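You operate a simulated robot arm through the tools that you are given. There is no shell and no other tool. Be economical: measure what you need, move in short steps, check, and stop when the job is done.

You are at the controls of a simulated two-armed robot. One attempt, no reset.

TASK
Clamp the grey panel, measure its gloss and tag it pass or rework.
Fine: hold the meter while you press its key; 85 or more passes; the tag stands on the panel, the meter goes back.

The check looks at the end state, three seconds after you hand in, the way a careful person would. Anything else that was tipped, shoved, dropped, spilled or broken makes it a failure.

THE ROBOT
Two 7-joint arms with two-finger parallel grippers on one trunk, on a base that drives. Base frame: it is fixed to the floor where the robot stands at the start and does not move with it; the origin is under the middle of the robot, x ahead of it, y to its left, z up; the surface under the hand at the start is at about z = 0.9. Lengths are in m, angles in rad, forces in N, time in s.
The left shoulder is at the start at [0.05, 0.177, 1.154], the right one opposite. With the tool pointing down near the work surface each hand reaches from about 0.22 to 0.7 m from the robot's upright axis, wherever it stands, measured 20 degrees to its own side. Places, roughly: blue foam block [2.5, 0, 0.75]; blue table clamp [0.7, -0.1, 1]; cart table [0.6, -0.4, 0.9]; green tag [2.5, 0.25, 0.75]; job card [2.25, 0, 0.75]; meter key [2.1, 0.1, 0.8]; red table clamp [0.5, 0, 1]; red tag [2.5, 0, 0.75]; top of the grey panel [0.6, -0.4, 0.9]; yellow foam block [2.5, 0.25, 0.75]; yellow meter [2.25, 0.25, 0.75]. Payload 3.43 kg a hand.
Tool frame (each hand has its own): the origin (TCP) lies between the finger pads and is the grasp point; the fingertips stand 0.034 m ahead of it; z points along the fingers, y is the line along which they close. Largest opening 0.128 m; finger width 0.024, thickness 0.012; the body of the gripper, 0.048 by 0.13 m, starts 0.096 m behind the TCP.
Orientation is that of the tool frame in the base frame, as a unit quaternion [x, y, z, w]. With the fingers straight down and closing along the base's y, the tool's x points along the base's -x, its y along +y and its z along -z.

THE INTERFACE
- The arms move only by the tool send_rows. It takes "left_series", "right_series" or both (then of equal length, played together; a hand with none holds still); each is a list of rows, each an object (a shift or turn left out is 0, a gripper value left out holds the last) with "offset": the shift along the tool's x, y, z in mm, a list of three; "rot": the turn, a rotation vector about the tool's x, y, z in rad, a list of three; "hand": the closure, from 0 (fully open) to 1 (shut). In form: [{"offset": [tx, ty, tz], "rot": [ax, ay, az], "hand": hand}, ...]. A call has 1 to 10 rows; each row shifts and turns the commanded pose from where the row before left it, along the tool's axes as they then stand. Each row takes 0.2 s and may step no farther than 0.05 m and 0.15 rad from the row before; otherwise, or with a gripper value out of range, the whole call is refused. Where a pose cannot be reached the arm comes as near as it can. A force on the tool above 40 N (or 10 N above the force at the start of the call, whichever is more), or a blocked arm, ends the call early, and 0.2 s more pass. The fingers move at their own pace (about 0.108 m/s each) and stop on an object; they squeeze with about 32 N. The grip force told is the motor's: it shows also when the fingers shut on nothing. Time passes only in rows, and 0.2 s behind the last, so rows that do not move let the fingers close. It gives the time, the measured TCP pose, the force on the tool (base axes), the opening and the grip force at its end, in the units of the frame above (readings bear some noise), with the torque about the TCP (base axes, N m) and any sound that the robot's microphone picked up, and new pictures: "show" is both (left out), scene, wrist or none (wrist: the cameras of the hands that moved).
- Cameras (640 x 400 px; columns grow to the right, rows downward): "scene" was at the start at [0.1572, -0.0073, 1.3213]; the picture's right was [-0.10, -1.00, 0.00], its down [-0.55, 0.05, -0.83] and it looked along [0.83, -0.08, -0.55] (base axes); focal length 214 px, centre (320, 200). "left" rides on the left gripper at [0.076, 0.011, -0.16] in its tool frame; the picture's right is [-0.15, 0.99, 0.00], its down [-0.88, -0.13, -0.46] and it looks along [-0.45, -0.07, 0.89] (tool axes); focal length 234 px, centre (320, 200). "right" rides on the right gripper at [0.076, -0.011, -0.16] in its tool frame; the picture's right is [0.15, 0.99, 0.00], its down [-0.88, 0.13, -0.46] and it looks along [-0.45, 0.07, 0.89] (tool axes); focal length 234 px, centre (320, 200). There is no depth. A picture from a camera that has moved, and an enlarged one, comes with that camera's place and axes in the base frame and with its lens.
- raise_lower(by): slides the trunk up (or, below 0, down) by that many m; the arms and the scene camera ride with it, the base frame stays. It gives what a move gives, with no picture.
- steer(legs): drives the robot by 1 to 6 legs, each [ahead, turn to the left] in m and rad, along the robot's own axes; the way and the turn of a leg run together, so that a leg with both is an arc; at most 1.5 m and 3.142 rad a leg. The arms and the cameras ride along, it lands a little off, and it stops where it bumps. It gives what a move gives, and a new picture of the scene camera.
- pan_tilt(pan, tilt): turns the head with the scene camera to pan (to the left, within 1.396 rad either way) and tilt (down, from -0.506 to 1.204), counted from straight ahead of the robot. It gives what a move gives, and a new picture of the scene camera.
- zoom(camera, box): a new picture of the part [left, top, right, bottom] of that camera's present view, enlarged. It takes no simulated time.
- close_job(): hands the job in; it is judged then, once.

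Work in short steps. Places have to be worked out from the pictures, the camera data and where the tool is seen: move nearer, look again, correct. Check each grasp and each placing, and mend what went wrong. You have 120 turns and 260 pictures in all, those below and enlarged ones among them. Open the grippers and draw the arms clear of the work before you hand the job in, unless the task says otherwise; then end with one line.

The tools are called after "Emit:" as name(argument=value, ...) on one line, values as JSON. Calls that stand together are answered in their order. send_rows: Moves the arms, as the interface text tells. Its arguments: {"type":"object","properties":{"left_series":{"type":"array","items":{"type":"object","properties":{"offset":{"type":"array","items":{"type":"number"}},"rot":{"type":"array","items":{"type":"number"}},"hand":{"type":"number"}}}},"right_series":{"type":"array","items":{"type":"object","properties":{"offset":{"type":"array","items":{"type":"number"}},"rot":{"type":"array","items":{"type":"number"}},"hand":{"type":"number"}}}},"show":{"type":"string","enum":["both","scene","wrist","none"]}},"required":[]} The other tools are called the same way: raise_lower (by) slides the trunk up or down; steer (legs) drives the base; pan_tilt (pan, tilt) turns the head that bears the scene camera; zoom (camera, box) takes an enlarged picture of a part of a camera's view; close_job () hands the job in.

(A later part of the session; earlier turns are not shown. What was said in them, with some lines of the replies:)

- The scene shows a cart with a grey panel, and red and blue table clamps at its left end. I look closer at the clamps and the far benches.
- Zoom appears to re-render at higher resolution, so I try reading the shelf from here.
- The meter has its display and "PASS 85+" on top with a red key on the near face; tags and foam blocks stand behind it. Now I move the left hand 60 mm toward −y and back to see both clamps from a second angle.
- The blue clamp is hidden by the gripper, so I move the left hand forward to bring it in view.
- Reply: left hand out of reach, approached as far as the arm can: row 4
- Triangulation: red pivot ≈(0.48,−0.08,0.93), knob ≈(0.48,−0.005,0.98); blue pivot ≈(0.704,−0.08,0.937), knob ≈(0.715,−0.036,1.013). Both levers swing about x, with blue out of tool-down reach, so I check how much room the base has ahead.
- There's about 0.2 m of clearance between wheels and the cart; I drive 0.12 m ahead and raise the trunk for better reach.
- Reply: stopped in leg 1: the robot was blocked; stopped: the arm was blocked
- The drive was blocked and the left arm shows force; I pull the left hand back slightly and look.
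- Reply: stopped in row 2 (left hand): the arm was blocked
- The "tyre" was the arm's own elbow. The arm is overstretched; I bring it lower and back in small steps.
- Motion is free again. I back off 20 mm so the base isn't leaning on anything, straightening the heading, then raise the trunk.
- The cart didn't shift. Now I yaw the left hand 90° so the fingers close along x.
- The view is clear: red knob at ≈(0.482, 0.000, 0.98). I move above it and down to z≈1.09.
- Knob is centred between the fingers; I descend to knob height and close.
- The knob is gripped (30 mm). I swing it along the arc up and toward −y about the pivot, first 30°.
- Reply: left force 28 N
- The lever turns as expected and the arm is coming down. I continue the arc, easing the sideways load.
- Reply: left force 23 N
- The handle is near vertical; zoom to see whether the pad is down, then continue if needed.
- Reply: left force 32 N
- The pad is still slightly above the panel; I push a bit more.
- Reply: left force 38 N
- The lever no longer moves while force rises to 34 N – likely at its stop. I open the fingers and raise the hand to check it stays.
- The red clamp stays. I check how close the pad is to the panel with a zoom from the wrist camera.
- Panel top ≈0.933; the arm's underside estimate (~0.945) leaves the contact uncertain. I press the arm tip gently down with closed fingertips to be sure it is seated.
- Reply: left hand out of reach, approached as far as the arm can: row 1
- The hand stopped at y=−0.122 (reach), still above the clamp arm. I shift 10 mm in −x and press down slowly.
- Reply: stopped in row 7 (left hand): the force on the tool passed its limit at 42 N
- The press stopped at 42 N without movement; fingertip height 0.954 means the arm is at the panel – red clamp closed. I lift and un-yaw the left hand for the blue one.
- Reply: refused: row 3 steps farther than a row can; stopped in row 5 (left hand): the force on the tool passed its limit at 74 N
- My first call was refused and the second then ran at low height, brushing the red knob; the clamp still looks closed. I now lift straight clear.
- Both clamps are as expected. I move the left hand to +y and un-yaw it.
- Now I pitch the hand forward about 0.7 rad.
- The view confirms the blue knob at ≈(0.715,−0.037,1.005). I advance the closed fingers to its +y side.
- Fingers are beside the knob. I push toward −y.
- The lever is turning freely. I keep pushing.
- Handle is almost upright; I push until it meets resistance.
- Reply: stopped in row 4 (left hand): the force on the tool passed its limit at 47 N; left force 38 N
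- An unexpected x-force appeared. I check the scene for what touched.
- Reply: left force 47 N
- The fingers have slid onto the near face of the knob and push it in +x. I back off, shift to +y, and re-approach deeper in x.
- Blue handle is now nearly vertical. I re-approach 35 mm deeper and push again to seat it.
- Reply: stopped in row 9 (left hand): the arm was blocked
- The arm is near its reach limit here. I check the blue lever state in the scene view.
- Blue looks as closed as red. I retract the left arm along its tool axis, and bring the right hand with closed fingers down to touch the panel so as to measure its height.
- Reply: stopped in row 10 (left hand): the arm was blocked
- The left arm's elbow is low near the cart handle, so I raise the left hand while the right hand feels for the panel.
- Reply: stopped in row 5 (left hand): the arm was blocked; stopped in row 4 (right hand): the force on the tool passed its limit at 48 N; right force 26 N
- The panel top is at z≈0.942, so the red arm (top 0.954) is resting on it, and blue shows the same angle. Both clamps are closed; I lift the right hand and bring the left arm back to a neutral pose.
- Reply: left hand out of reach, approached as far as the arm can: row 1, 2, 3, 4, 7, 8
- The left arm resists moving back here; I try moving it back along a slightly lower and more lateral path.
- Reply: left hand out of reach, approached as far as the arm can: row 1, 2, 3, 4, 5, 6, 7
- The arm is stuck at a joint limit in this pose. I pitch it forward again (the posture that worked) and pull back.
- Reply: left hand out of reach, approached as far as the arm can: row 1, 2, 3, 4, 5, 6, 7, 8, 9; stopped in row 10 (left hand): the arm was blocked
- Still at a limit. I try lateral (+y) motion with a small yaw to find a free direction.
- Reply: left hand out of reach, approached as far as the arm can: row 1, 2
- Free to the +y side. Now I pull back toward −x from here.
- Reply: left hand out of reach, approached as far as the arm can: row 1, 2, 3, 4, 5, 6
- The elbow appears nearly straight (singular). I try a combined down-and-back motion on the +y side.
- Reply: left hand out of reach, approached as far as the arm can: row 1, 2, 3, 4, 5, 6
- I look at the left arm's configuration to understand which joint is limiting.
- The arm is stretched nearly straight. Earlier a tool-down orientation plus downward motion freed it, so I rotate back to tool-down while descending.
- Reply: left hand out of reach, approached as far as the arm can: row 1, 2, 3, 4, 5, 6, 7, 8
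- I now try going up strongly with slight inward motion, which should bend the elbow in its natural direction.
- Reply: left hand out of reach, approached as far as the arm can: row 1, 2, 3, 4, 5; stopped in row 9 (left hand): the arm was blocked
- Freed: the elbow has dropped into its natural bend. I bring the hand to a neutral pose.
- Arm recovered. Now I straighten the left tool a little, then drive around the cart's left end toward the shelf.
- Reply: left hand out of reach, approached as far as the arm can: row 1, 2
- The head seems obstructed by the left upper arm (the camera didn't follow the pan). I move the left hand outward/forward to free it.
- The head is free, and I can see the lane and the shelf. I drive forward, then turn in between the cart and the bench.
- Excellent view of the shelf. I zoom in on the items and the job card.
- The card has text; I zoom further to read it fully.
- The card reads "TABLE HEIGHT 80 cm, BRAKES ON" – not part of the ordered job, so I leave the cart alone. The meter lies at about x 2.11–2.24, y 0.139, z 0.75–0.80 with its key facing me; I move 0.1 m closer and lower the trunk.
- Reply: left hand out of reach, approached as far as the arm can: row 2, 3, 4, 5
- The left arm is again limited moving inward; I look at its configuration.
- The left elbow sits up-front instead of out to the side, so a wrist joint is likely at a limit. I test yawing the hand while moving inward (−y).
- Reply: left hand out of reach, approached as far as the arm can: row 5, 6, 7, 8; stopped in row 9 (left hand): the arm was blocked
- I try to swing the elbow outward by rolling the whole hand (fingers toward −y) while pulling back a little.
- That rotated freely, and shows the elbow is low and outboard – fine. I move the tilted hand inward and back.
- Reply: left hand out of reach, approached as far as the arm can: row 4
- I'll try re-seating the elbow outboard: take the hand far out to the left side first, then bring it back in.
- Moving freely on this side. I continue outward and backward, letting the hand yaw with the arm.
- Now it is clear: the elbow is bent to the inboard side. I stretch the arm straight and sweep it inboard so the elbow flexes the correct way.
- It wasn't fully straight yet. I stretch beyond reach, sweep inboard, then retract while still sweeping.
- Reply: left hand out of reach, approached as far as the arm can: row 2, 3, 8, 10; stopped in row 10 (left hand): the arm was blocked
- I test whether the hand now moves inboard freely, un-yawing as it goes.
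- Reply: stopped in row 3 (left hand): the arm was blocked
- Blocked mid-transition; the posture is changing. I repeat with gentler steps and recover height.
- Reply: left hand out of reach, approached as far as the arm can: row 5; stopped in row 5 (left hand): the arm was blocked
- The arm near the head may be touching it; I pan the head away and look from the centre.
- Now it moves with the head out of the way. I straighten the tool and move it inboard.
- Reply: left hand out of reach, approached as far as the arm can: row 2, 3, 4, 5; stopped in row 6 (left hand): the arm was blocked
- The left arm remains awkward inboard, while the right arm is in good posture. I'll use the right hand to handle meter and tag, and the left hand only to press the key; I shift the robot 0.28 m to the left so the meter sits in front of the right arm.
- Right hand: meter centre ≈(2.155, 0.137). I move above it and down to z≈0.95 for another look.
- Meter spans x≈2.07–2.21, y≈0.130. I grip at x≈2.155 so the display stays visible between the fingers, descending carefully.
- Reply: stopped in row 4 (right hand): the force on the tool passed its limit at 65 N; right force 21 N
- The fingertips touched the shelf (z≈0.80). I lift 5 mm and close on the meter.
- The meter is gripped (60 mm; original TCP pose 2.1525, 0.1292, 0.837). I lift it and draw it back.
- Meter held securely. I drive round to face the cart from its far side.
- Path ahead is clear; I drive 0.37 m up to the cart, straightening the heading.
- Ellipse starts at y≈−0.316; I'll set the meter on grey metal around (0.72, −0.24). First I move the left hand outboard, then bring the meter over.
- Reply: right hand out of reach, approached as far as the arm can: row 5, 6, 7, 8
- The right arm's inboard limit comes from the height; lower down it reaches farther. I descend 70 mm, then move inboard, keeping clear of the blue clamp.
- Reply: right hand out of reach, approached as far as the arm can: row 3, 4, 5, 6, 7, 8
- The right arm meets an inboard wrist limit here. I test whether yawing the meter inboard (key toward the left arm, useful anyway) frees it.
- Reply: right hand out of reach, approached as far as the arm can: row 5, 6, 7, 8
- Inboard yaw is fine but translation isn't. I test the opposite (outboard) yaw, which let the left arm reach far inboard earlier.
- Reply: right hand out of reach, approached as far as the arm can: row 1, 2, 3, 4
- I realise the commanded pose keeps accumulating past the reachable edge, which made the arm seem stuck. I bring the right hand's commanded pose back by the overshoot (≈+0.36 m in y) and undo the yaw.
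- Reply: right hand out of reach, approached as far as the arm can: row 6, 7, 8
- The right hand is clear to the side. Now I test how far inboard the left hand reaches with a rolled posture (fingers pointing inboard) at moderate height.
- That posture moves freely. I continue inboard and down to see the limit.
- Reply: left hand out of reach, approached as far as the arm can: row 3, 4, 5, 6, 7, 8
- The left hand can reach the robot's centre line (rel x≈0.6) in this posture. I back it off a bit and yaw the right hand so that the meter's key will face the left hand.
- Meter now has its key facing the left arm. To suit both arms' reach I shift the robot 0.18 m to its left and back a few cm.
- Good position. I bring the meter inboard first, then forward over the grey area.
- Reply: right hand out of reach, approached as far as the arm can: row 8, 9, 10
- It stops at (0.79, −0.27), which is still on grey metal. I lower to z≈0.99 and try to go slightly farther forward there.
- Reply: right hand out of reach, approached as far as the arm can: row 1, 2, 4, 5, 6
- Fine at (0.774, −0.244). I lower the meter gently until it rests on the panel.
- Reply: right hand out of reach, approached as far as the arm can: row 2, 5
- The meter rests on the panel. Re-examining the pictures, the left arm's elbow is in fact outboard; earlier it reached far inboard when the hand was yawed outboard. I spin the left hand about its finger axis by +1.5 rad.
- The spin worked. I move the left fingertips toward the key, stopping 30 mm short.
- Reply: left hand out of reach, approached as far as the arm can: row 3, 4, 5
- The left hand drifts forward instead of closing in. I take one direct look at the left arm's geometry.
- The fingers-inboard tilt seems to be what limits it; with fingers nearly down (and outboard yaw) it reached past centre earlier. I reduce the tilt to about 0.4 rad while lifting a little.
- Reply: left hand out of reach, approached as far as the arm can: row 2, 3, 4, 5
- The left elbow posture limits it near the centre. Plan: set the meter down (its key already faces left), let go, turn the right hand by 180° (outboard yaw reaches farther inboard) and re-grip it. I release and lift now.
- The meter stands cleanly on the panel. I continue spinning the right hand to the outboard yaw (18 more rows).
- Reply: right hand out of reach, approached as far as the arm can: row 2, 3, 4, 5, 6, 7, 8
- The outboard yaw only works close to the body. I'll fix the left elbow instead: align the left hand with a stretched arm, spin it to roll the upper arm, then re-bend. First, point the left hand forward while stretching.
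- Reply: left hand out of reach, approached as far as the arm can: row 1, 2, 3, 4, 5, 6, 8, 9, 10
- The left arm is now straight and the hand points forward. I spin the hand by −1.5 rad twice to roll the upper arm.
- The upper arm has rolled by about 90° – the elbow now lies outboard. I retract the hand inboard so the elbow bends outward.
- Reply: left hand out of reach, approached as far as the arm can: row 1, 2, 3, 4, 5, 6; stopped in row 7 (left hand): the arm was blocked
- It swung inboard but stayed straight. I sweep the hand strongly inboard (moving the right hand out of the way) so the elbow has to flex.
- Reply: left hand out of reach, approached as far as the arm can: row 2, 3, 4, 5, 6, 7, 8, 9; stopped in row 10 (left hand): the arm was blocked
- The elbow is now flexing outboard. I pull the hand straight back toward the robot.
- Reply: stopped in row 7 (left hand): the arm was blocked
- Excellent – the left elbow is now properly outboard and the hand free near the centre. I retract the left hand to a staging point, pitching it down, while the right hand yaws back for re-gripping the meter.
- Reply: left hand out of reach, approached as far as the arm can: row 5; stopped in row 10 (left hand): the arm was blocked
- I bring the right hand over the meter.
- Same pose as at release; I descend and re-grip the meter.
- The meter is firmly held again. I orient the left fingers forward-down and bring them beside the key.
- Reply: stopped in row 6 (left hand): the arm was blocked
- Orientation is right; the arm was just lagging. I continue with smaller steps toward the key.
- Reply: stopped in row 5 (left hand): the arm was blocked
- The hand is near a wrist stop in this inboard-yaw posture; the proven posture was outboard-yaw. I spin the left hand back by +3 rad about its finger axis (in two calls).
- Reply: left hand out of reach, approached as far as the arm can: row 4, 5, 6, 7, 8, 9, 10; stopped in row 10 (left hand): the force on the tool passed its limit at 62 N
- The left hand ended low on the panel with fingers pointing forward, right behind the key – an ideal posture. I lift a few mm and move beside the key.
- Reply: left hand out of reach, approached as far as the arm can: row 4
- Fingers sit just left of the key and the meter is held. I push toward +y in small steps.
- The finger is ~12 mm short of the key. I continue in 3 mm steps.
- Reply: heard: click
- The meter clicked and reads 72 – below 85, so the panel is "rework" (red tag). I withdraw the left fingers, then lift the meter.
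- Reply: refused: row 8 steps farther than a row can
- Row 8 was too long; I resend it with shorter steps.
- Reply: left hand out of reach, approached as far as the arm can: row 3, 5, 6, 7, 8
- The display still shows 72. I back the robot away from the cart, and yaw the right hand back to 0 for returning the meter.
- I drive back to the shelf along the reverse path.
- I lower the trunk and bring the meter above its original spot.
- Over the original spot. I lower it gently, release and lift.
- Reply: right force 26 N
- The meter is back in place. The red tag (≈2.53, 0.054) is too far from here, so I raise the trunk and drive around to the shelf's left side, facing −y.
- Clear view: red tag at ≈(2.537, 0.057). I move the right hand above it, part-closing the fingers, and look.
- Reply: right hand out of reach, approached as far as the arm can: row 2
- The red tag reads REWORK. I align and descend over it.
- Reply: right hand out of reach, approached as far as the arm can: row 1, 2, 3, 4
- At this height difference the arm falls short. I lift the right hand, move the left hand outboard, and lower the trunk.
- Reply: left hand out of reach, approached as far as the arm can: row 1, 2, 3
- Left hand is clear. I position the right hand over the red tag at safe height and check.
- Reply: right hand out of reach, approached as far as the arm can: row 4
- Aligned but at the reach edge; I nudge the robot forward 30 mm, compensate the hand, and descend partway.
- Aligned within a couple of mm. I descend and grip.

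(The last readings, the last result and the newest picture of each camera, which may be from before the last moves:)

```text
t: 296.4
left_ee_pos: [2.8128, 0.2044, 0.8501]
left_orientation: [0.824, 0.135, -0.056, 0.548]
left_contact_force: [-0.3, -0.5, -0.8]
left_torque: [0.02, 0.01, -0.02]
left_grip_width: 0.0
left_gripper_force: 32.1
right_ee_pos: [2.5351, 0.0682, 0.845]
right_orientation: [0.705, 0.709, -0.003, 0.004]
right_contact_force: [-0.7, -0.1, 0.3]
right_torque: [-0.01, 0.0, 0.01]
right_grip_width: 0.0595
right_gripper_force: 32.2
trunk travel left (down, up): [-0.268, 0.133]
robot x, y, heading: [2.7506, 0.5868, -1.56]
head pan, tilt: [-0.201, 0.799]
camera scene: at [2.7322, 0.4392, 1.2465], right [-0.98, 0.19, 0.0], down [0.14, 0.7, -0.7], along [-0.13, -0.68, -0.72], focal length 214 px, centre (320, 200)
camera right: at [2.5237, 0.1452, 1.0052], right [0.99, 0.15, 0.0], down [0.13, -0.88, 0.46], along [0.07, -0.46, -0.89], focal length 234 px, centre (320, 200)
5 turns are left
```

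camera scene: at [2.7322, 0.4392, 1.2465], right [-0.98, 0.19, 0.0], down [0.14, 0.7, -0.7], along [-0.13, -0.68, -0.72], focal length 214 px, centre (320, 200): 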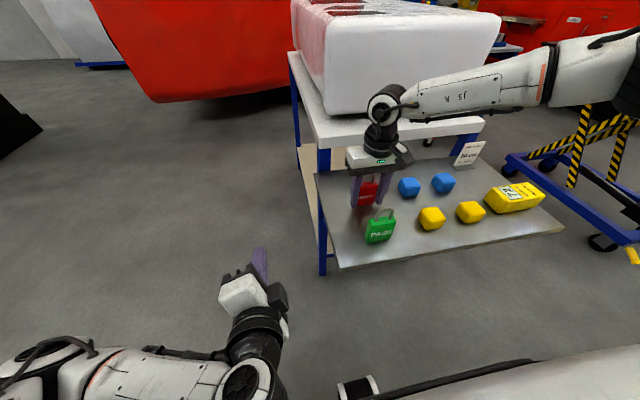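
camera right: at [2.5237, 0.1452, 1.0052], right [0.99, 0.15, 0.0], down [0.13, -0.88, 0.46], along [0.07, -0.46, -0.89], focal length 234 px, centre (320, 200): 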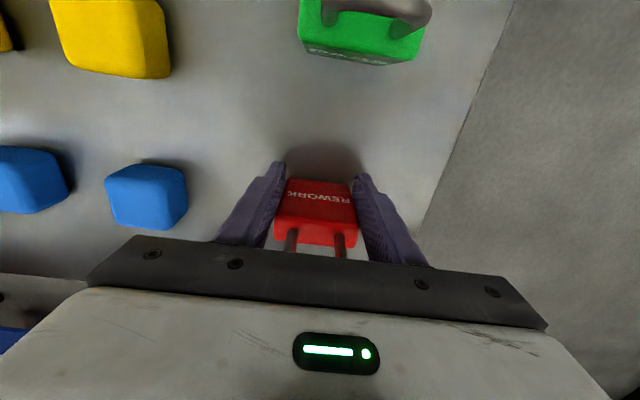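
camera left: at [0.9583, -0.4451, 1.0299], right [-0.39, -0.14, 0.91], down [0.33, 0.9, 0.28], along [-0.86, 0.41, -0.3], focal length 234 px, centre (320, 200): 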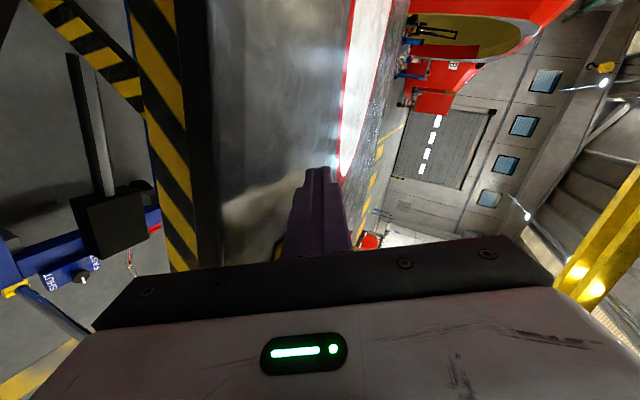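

The REWORK tag is gripped. With few turns left I chain: lift the tag, raise the trunk, and drive to the far side of the cart.

Emit:
send_rows(left_series=[{"offset": [-5, 18, -10]}, {"offset": [-5, 18, -10]}, {"offset": [-5, 18, -10]}, {"offset": [-5, 18, -10]}, {}], right_series=[{"offset": [0, 0, -35]}, {"offset": [0, 0, -40]}, {"offset": [0, 0, -40]}, {"offset": [0, 0, -35]}, {}], show="none")

Emit:
raise_lower(by=0.12)

Emit:
steer(legs=[[-0.15, 0], [0, -1.578], [1.2, 0], [0, 1.571], [1.27, 0], [0, -1.575]])

Emit:
steer(legs=[[0.26, 0]])

Emit:
zoom(camera="right", box=[0, 0, 640, 400])

```text
t: 297.6
left_ee_pos: [2.8325, 0.1708, 0.8951]
left_orientation: [0.824, 0.133, -0.058, 0.547]
left_contact_force: [0.0, 0.0, -0.4]
left_torque: [0.03, 0.0, 0.02]
left_grip_width: 0.0
left_gripper_force: 31.6
left hand out of reach, approached as far as the arm can: row 1, 2, 3, 4
right_ee_pos: [2.5375, 0.0679, 0.9959]
right_orientation: [0.705, 0.709, -0.003, 0.003]
right_contact_force: [-0.6, 0.5, -0.4]
right_torque: [0.01, -0.03, 0.01]
right_grip_width: 0.0593
right_gripper_force: 31.9
trunk travel left (down, up): [-0.268, 0.133]
robot x, y, heading: [2.7497, 0.5893, -1.561]
head pan, tilt: [-0.201, 0.799]
```

```text
t: 299.1
left_ee_pos: [2.8328, 0.1719, 1.0148]
left_orientation: [0.825, 0.133, -0.058, 0.547]
left_contact_force: [0.4, -0.1, -0.3]
left_torque: [0.0, 0.02, 0.0]
left_grip_width: 0.0
left_gripper_force: 31.8
right_ee_pos: [2.5368, 0.0668, 1.1152]
right_orientation: [0.705, 0.709, -0.003, 0.003]
right_contact_force: [-0.5, 0.6, -0.9]
right_torque: [0.04, -0.01, 0.0]
right_grip_width: 0.0596
right_gripper_force: 32.1
trunk travel left (down, up): [-0.388, 0.013]
robot x, y, heading: [2.7504, 0.5858, -1.562]
head pan, tilt: [-0.201, 0.799]
```

```text
t: 323.8
left_ee_pos: [1.1273, -0.6237, 1.0144]
left_orientation: [0.679, -0.486, -0.427, 0.348]
left_contact_force: [-0.2, -0.4, -2.2]
left_torque: [0.02, 0.01, -0.02]
left_grip_width: 0.0
left_gripper_force: 31.8
right_ee_pos: [1.021, -0.3296, 1.1168]
right_orientation: [1.0, 0.007, -0.005, 0.0]
right_contact_force: [0.6, 0.3, -0.1]
right_torque: [-0.03, -0.03, -0.01]
right_grip_width: 0.0595
right_gripper_force: 32.0
trunk travel left (down, up): [-0.388, 0.013]
robot x, y, heading: [1.5408, -0.5332, -3.121]
head pan, tilt: [-0.201, 0.799]
camera scene: at [1.3911, -0.5207, 1.3665], right [0.18, 0.98, 0.0], down [0.7, -0.13, -0.7], along [-0.69, 0.13, -0.72], focal length 214 px, centre (320, 200)
```

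scene: 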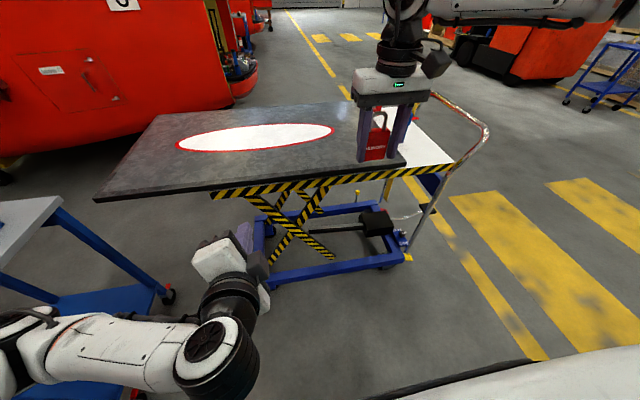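

```text
t: 325.6
left_ee_pos: [0.8649, -0.6295, 1.0159]
left_orientation: [0.679, -0.486, -0.427, 0.348]
left_contact_force: [-0.6, 0.6, 0.2]
left_torque: [-0.02, -0.01, 0.02]
left_grip_width: 0.0
left_gripper_force: 31.4
right_ee_pos: [0.7601, -0.3336, 1.1152]
right_orientation: [1.0, 0.006, -0.005, 0.0]
right_contact_force: [0.7, 0.3, -0.7]
right_torque: [0.03, -0.01, -0.02]
right_grip_width: 0.0593
right_gripper_force: 31.8
trunk travel left (down, up): [-0.388, 0.013]
robot x, y, heading: [1.2842, -0.5437, -3.125]
head pan, tilt: [-0.201, 0.799]
camera scene: at [1.13, -0.5254, 1.3664], right [0.18, 0.98, 0.0], down [0.71, -0.13, -0.7], along [-0.69, 0.13, -0.72], focal length 214 px, centre (320, 200)
```

scene: 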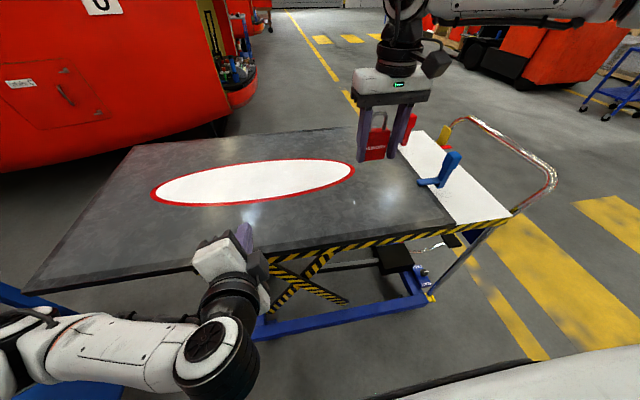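

```text
1.00 times, centred on (320, 200) of right (not enlarged: the box is as wide or as high as the picture)
camera zoom: at [0.8371, -0.3212, 1.2754], right [0.16, -0.99, 0.0], down [-0.88, -0.14, 0.46], along [-0.46, -0.07, -0.89], focal length 234 px, centre (320, 200)
4 turns are left
```

zoom: 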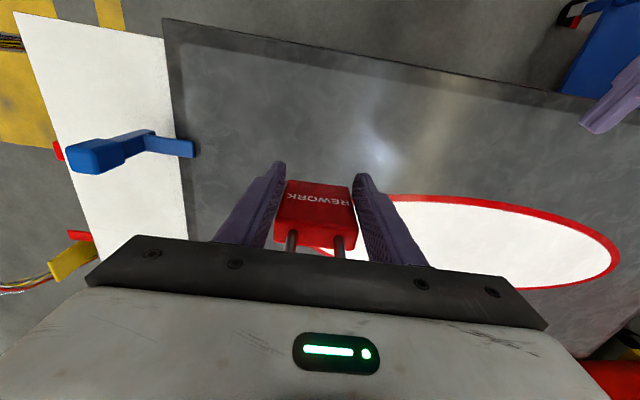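

Positioned over grey metal at (0.76, −0.33). I lower the tag onto the panel, release gently, and lift away.

Emit:
send_rows(right_series=[{"offset": [0, 0, 40]}, {"offset": [0, 0, 40]}, {"offset": [0, 0, 30]}, {"offset": [0, 0, 8]}, {"offset": [0, 0, 5]}, {"offset": [0, 0, 3]}, {"offset": [0, 0, 3]}, {}], show="scene")

Emit:
send_rows(right_series=[{"hand": 0.5}, {"hand": 0.4}, {"hand": 0.2}, {"hand": 0.1}, {"offset": [0, 0, -25]}, {"offset": [0, 0, -40]}, {"offset": [0, 0, -45]}, {"offset": [0, 0, -45]}, {}], show="both")

Emit:
zoom(camera="scene", box=[300, 120, 480, 240])

```text
t: 327.4
left_ee_pos: [0.8667, -0.6285, 1.0154]
left_orientation: [0.678, -0.486, -0.427, 0.348]
left_contact_force: [-0.5, -0.2, -0.7]
left_torque: [0.01, 0.0, 0.0]
left_grip_width: 0.0001
left_gripper_force: 32.0
right_ee_pos: [0.7595, -0.3336, 0.9871]
right_orientation: [1.0, 0.006, -0.005, 0.0]
right_contact_force: [1.1, 0.4, 2.4]
right_torque: [-0.01, 0.08, 0.0]
right_grip_width: 0.0595
right_gripper_force: 32.1
trunk travel left (down, up): [-0.388, 0.013]
robot x, y, heading: [1.2815, -0.5411, -3.124]
head pan, tilt: [-0.201, 0.799]
camera scene: at [1.1311, -0.5254, 1.3666], right [0.18, 0.98, 0.0], down [0.7, -0.13, -0.7], along [-0.69, 0.13, -0.72], focal length 214 px, centre (320, 200)
```

scene: 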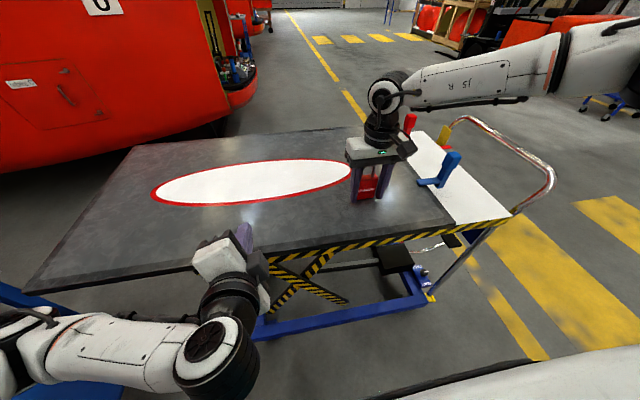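

```text
t: 329.4
left_ee_pos: [0.8658, -0.6278, 1.0151]
left_orientation: [0.678, -0.487, -0.427, 0.348]
left_contact_force: [-1.1, -1.2, -1.0]
left_torque: [0.0, -0.01, -0.01]
left_grip_width: 0.0
left_gripper_force: 31.2
right_ee_pos: [0.7631, -0.3335, 1.1424]
right_orientation: [1.0, 0.006, -0.004, 0.0]
right_contact_force: [-0.8, -0.3, 0.2]
right_torque: [0.01, -0.03, -0.01]
right_grip_width: 0.1151
right_gripper_force: 0.1
trunk travel left (down, up): [-0.388, 0.013]
robot x, y, heading: [1.2813, -0.5417, -3.126]
head pan, tilt: [-0.201, 0.799]
camera scene: at [1.1307, -0.5253, 1.3665], right [0.18, 0.98, 0.0], down [0.7, -0.13, -0.7], along [-0.69, 0.13, -0.72], focal length 214 px, centre (320, 200)
camera right: at [0.8391, -0.3211, 1.302], right [0.16, -0.99, 0.0], down [-0.88, -0.14, 0.46], along [-0.46, -0.07, -0.89], focal length 234 px, centre (320, 200)
```

scene: 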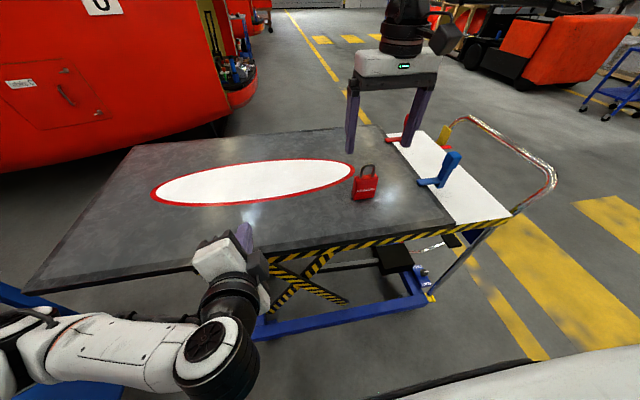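
right: 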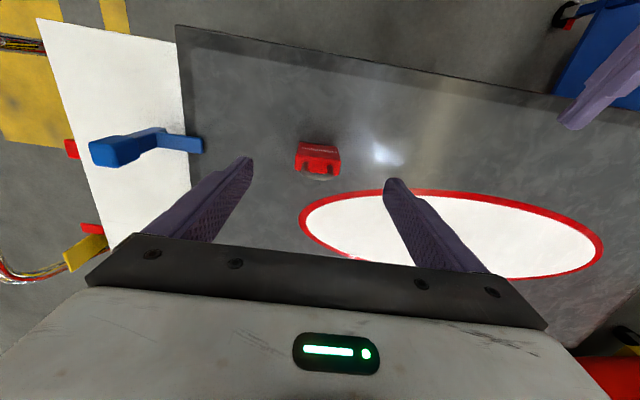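

```text
3.33 times, centred on (390, 180) of scene
camera zoom: at [1.1307, -0.5253, 1.3665], right [0.18, 0.98, 0.0], down [0.7, -0.13, -0.7], along [-0.69, 0.13, -0.72], focal length 715 px, centre (87, 267)
3 turns are left
```

zoom: 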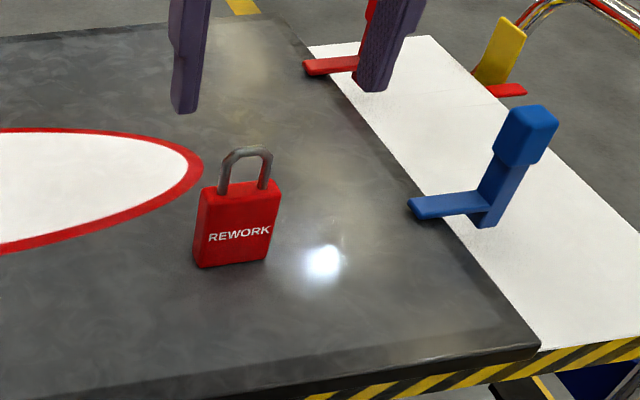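

The REWORK tag stands on the panel and both clamps are closed. I back the robot away, open both grippers, and take a final look.

Emit:
steer(legs=[[-0.33, 0]])

Emit:
send_rows(left_series=[{"hand": 0.0}, {}, {}, {}], right_series=[{"hand": 0.0}, {}, {}, {}], show="scene")

Emit:
zoom(camera="scene", box=[260, 60, 480, 220])

```text
t: 331.6
left_ee_pos: [1.1989, -0.6231, 1.016]
left_orientation: [0.679, -0.485, -0.426, 0.349]
left_contact_force: [0.4, 0.1, 0.5]
left_torque: [0.04, 0.03, -0.01]
left_grip_width: 0.0005
left_gripper_force: 32.1
right_ee_pos: [1.0946, -0.3272, 1.1424]
right_orientation: [1.0, 0.006, -0.004, 0.0]
right_contact_force: [0.4, -0.2, -0.5]
right_torque: [0.0, 0.04, 0.02]
right_grip_width: 0.1151
right_gripper_force: 0.1
trunk travel left (down, up): [-0.388, 0.013]
robot x, y, heading: [1.6127, -0.5351, -3.124]
head pan, tilt: [-0.201, 0.799]
camera scene: at [1.4642, -0.5195, 1.3666], right [0.18, 0.98, 0.0], down [0.7, -0.13, -0.7], along [-0.69, 0.13, -0.72], focal length 214 px, centre (320, 200)
```

scene: 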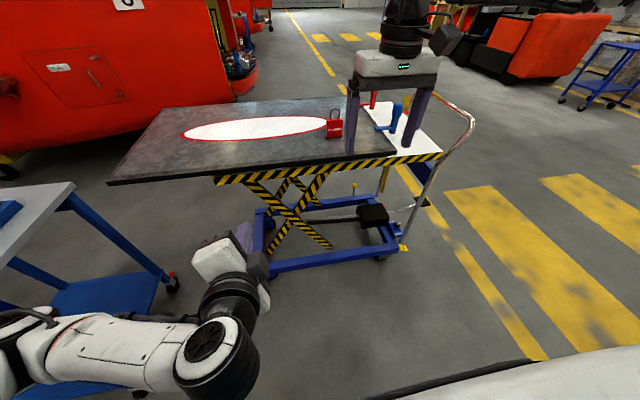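

```text
t: 332.6
left_ee_pos: [1.1994, -0.6227, 1.0149]
left_orientation: [0.679, -0.485, -0.427, 0.348]
left_contact_force: [-0.2, 0.4, 0.0]
left_torque: [-0.02, -0.02, -0.01]
left_grip_width: 0.1279
left_gripper_force: 0.0
right_ee_pos: [1.094, -0.3292, 1.1424]
right_orientation: [1.0, 0.007, -0.004, -0.001]
right_contact_force: [0.5, 0.1, 0.4]
right_torque: [0.0, 0.03, -0.01]
right_grip_width: 0.1282
right_gripper_force: 0.0
trunk travel left (down, up): [-0.388, 0.013]
robot x, y, heading: [1.6137, -0.5314, -3.123]
head pan, tilt: [-0.201, 0.799]
camera scene: at [1.4636, -0.5195, 1.3665], right [0.18, 0.98, 0.0], down [0.71, -0.13, -0.7], along [-0.69, 0.13, -0.72], focal length 214 px, centre (320, 200)
```

scene: 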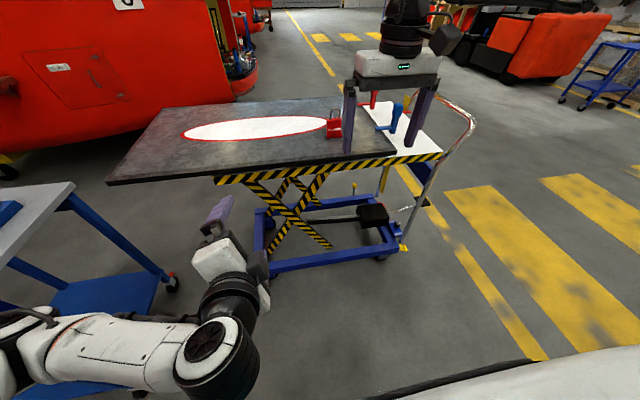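

```text
2.50 times, centred on (370, 140) of scene
camera zoom: at [1.4636, -0.5195, 1.3665], right [0.18, 0.98, 0.0], down [0.71, -0.13, -0.7], along [-0.69, 0.13, -0.72], focal length 536 px, centre (195, 350)
2 turns are left
```

zoom: 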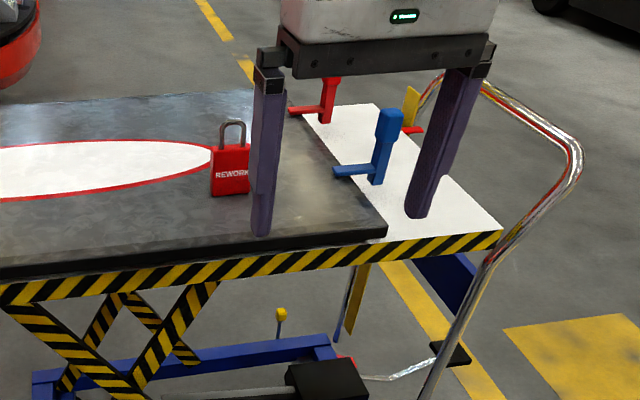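

Both clamps are closed, the meter is back on the shelf, the REWORK tag stands on the panel, and both arms are clear with grippers open. I hand the job in.

Emit:
close_job()

```text
The job is handed in.
```

The grey panel is clamped with both clamps and measured 72 gloss, below the 85 pass mark, so the red REWORK tag is standing on it; the meter is back in its place on the shelf.
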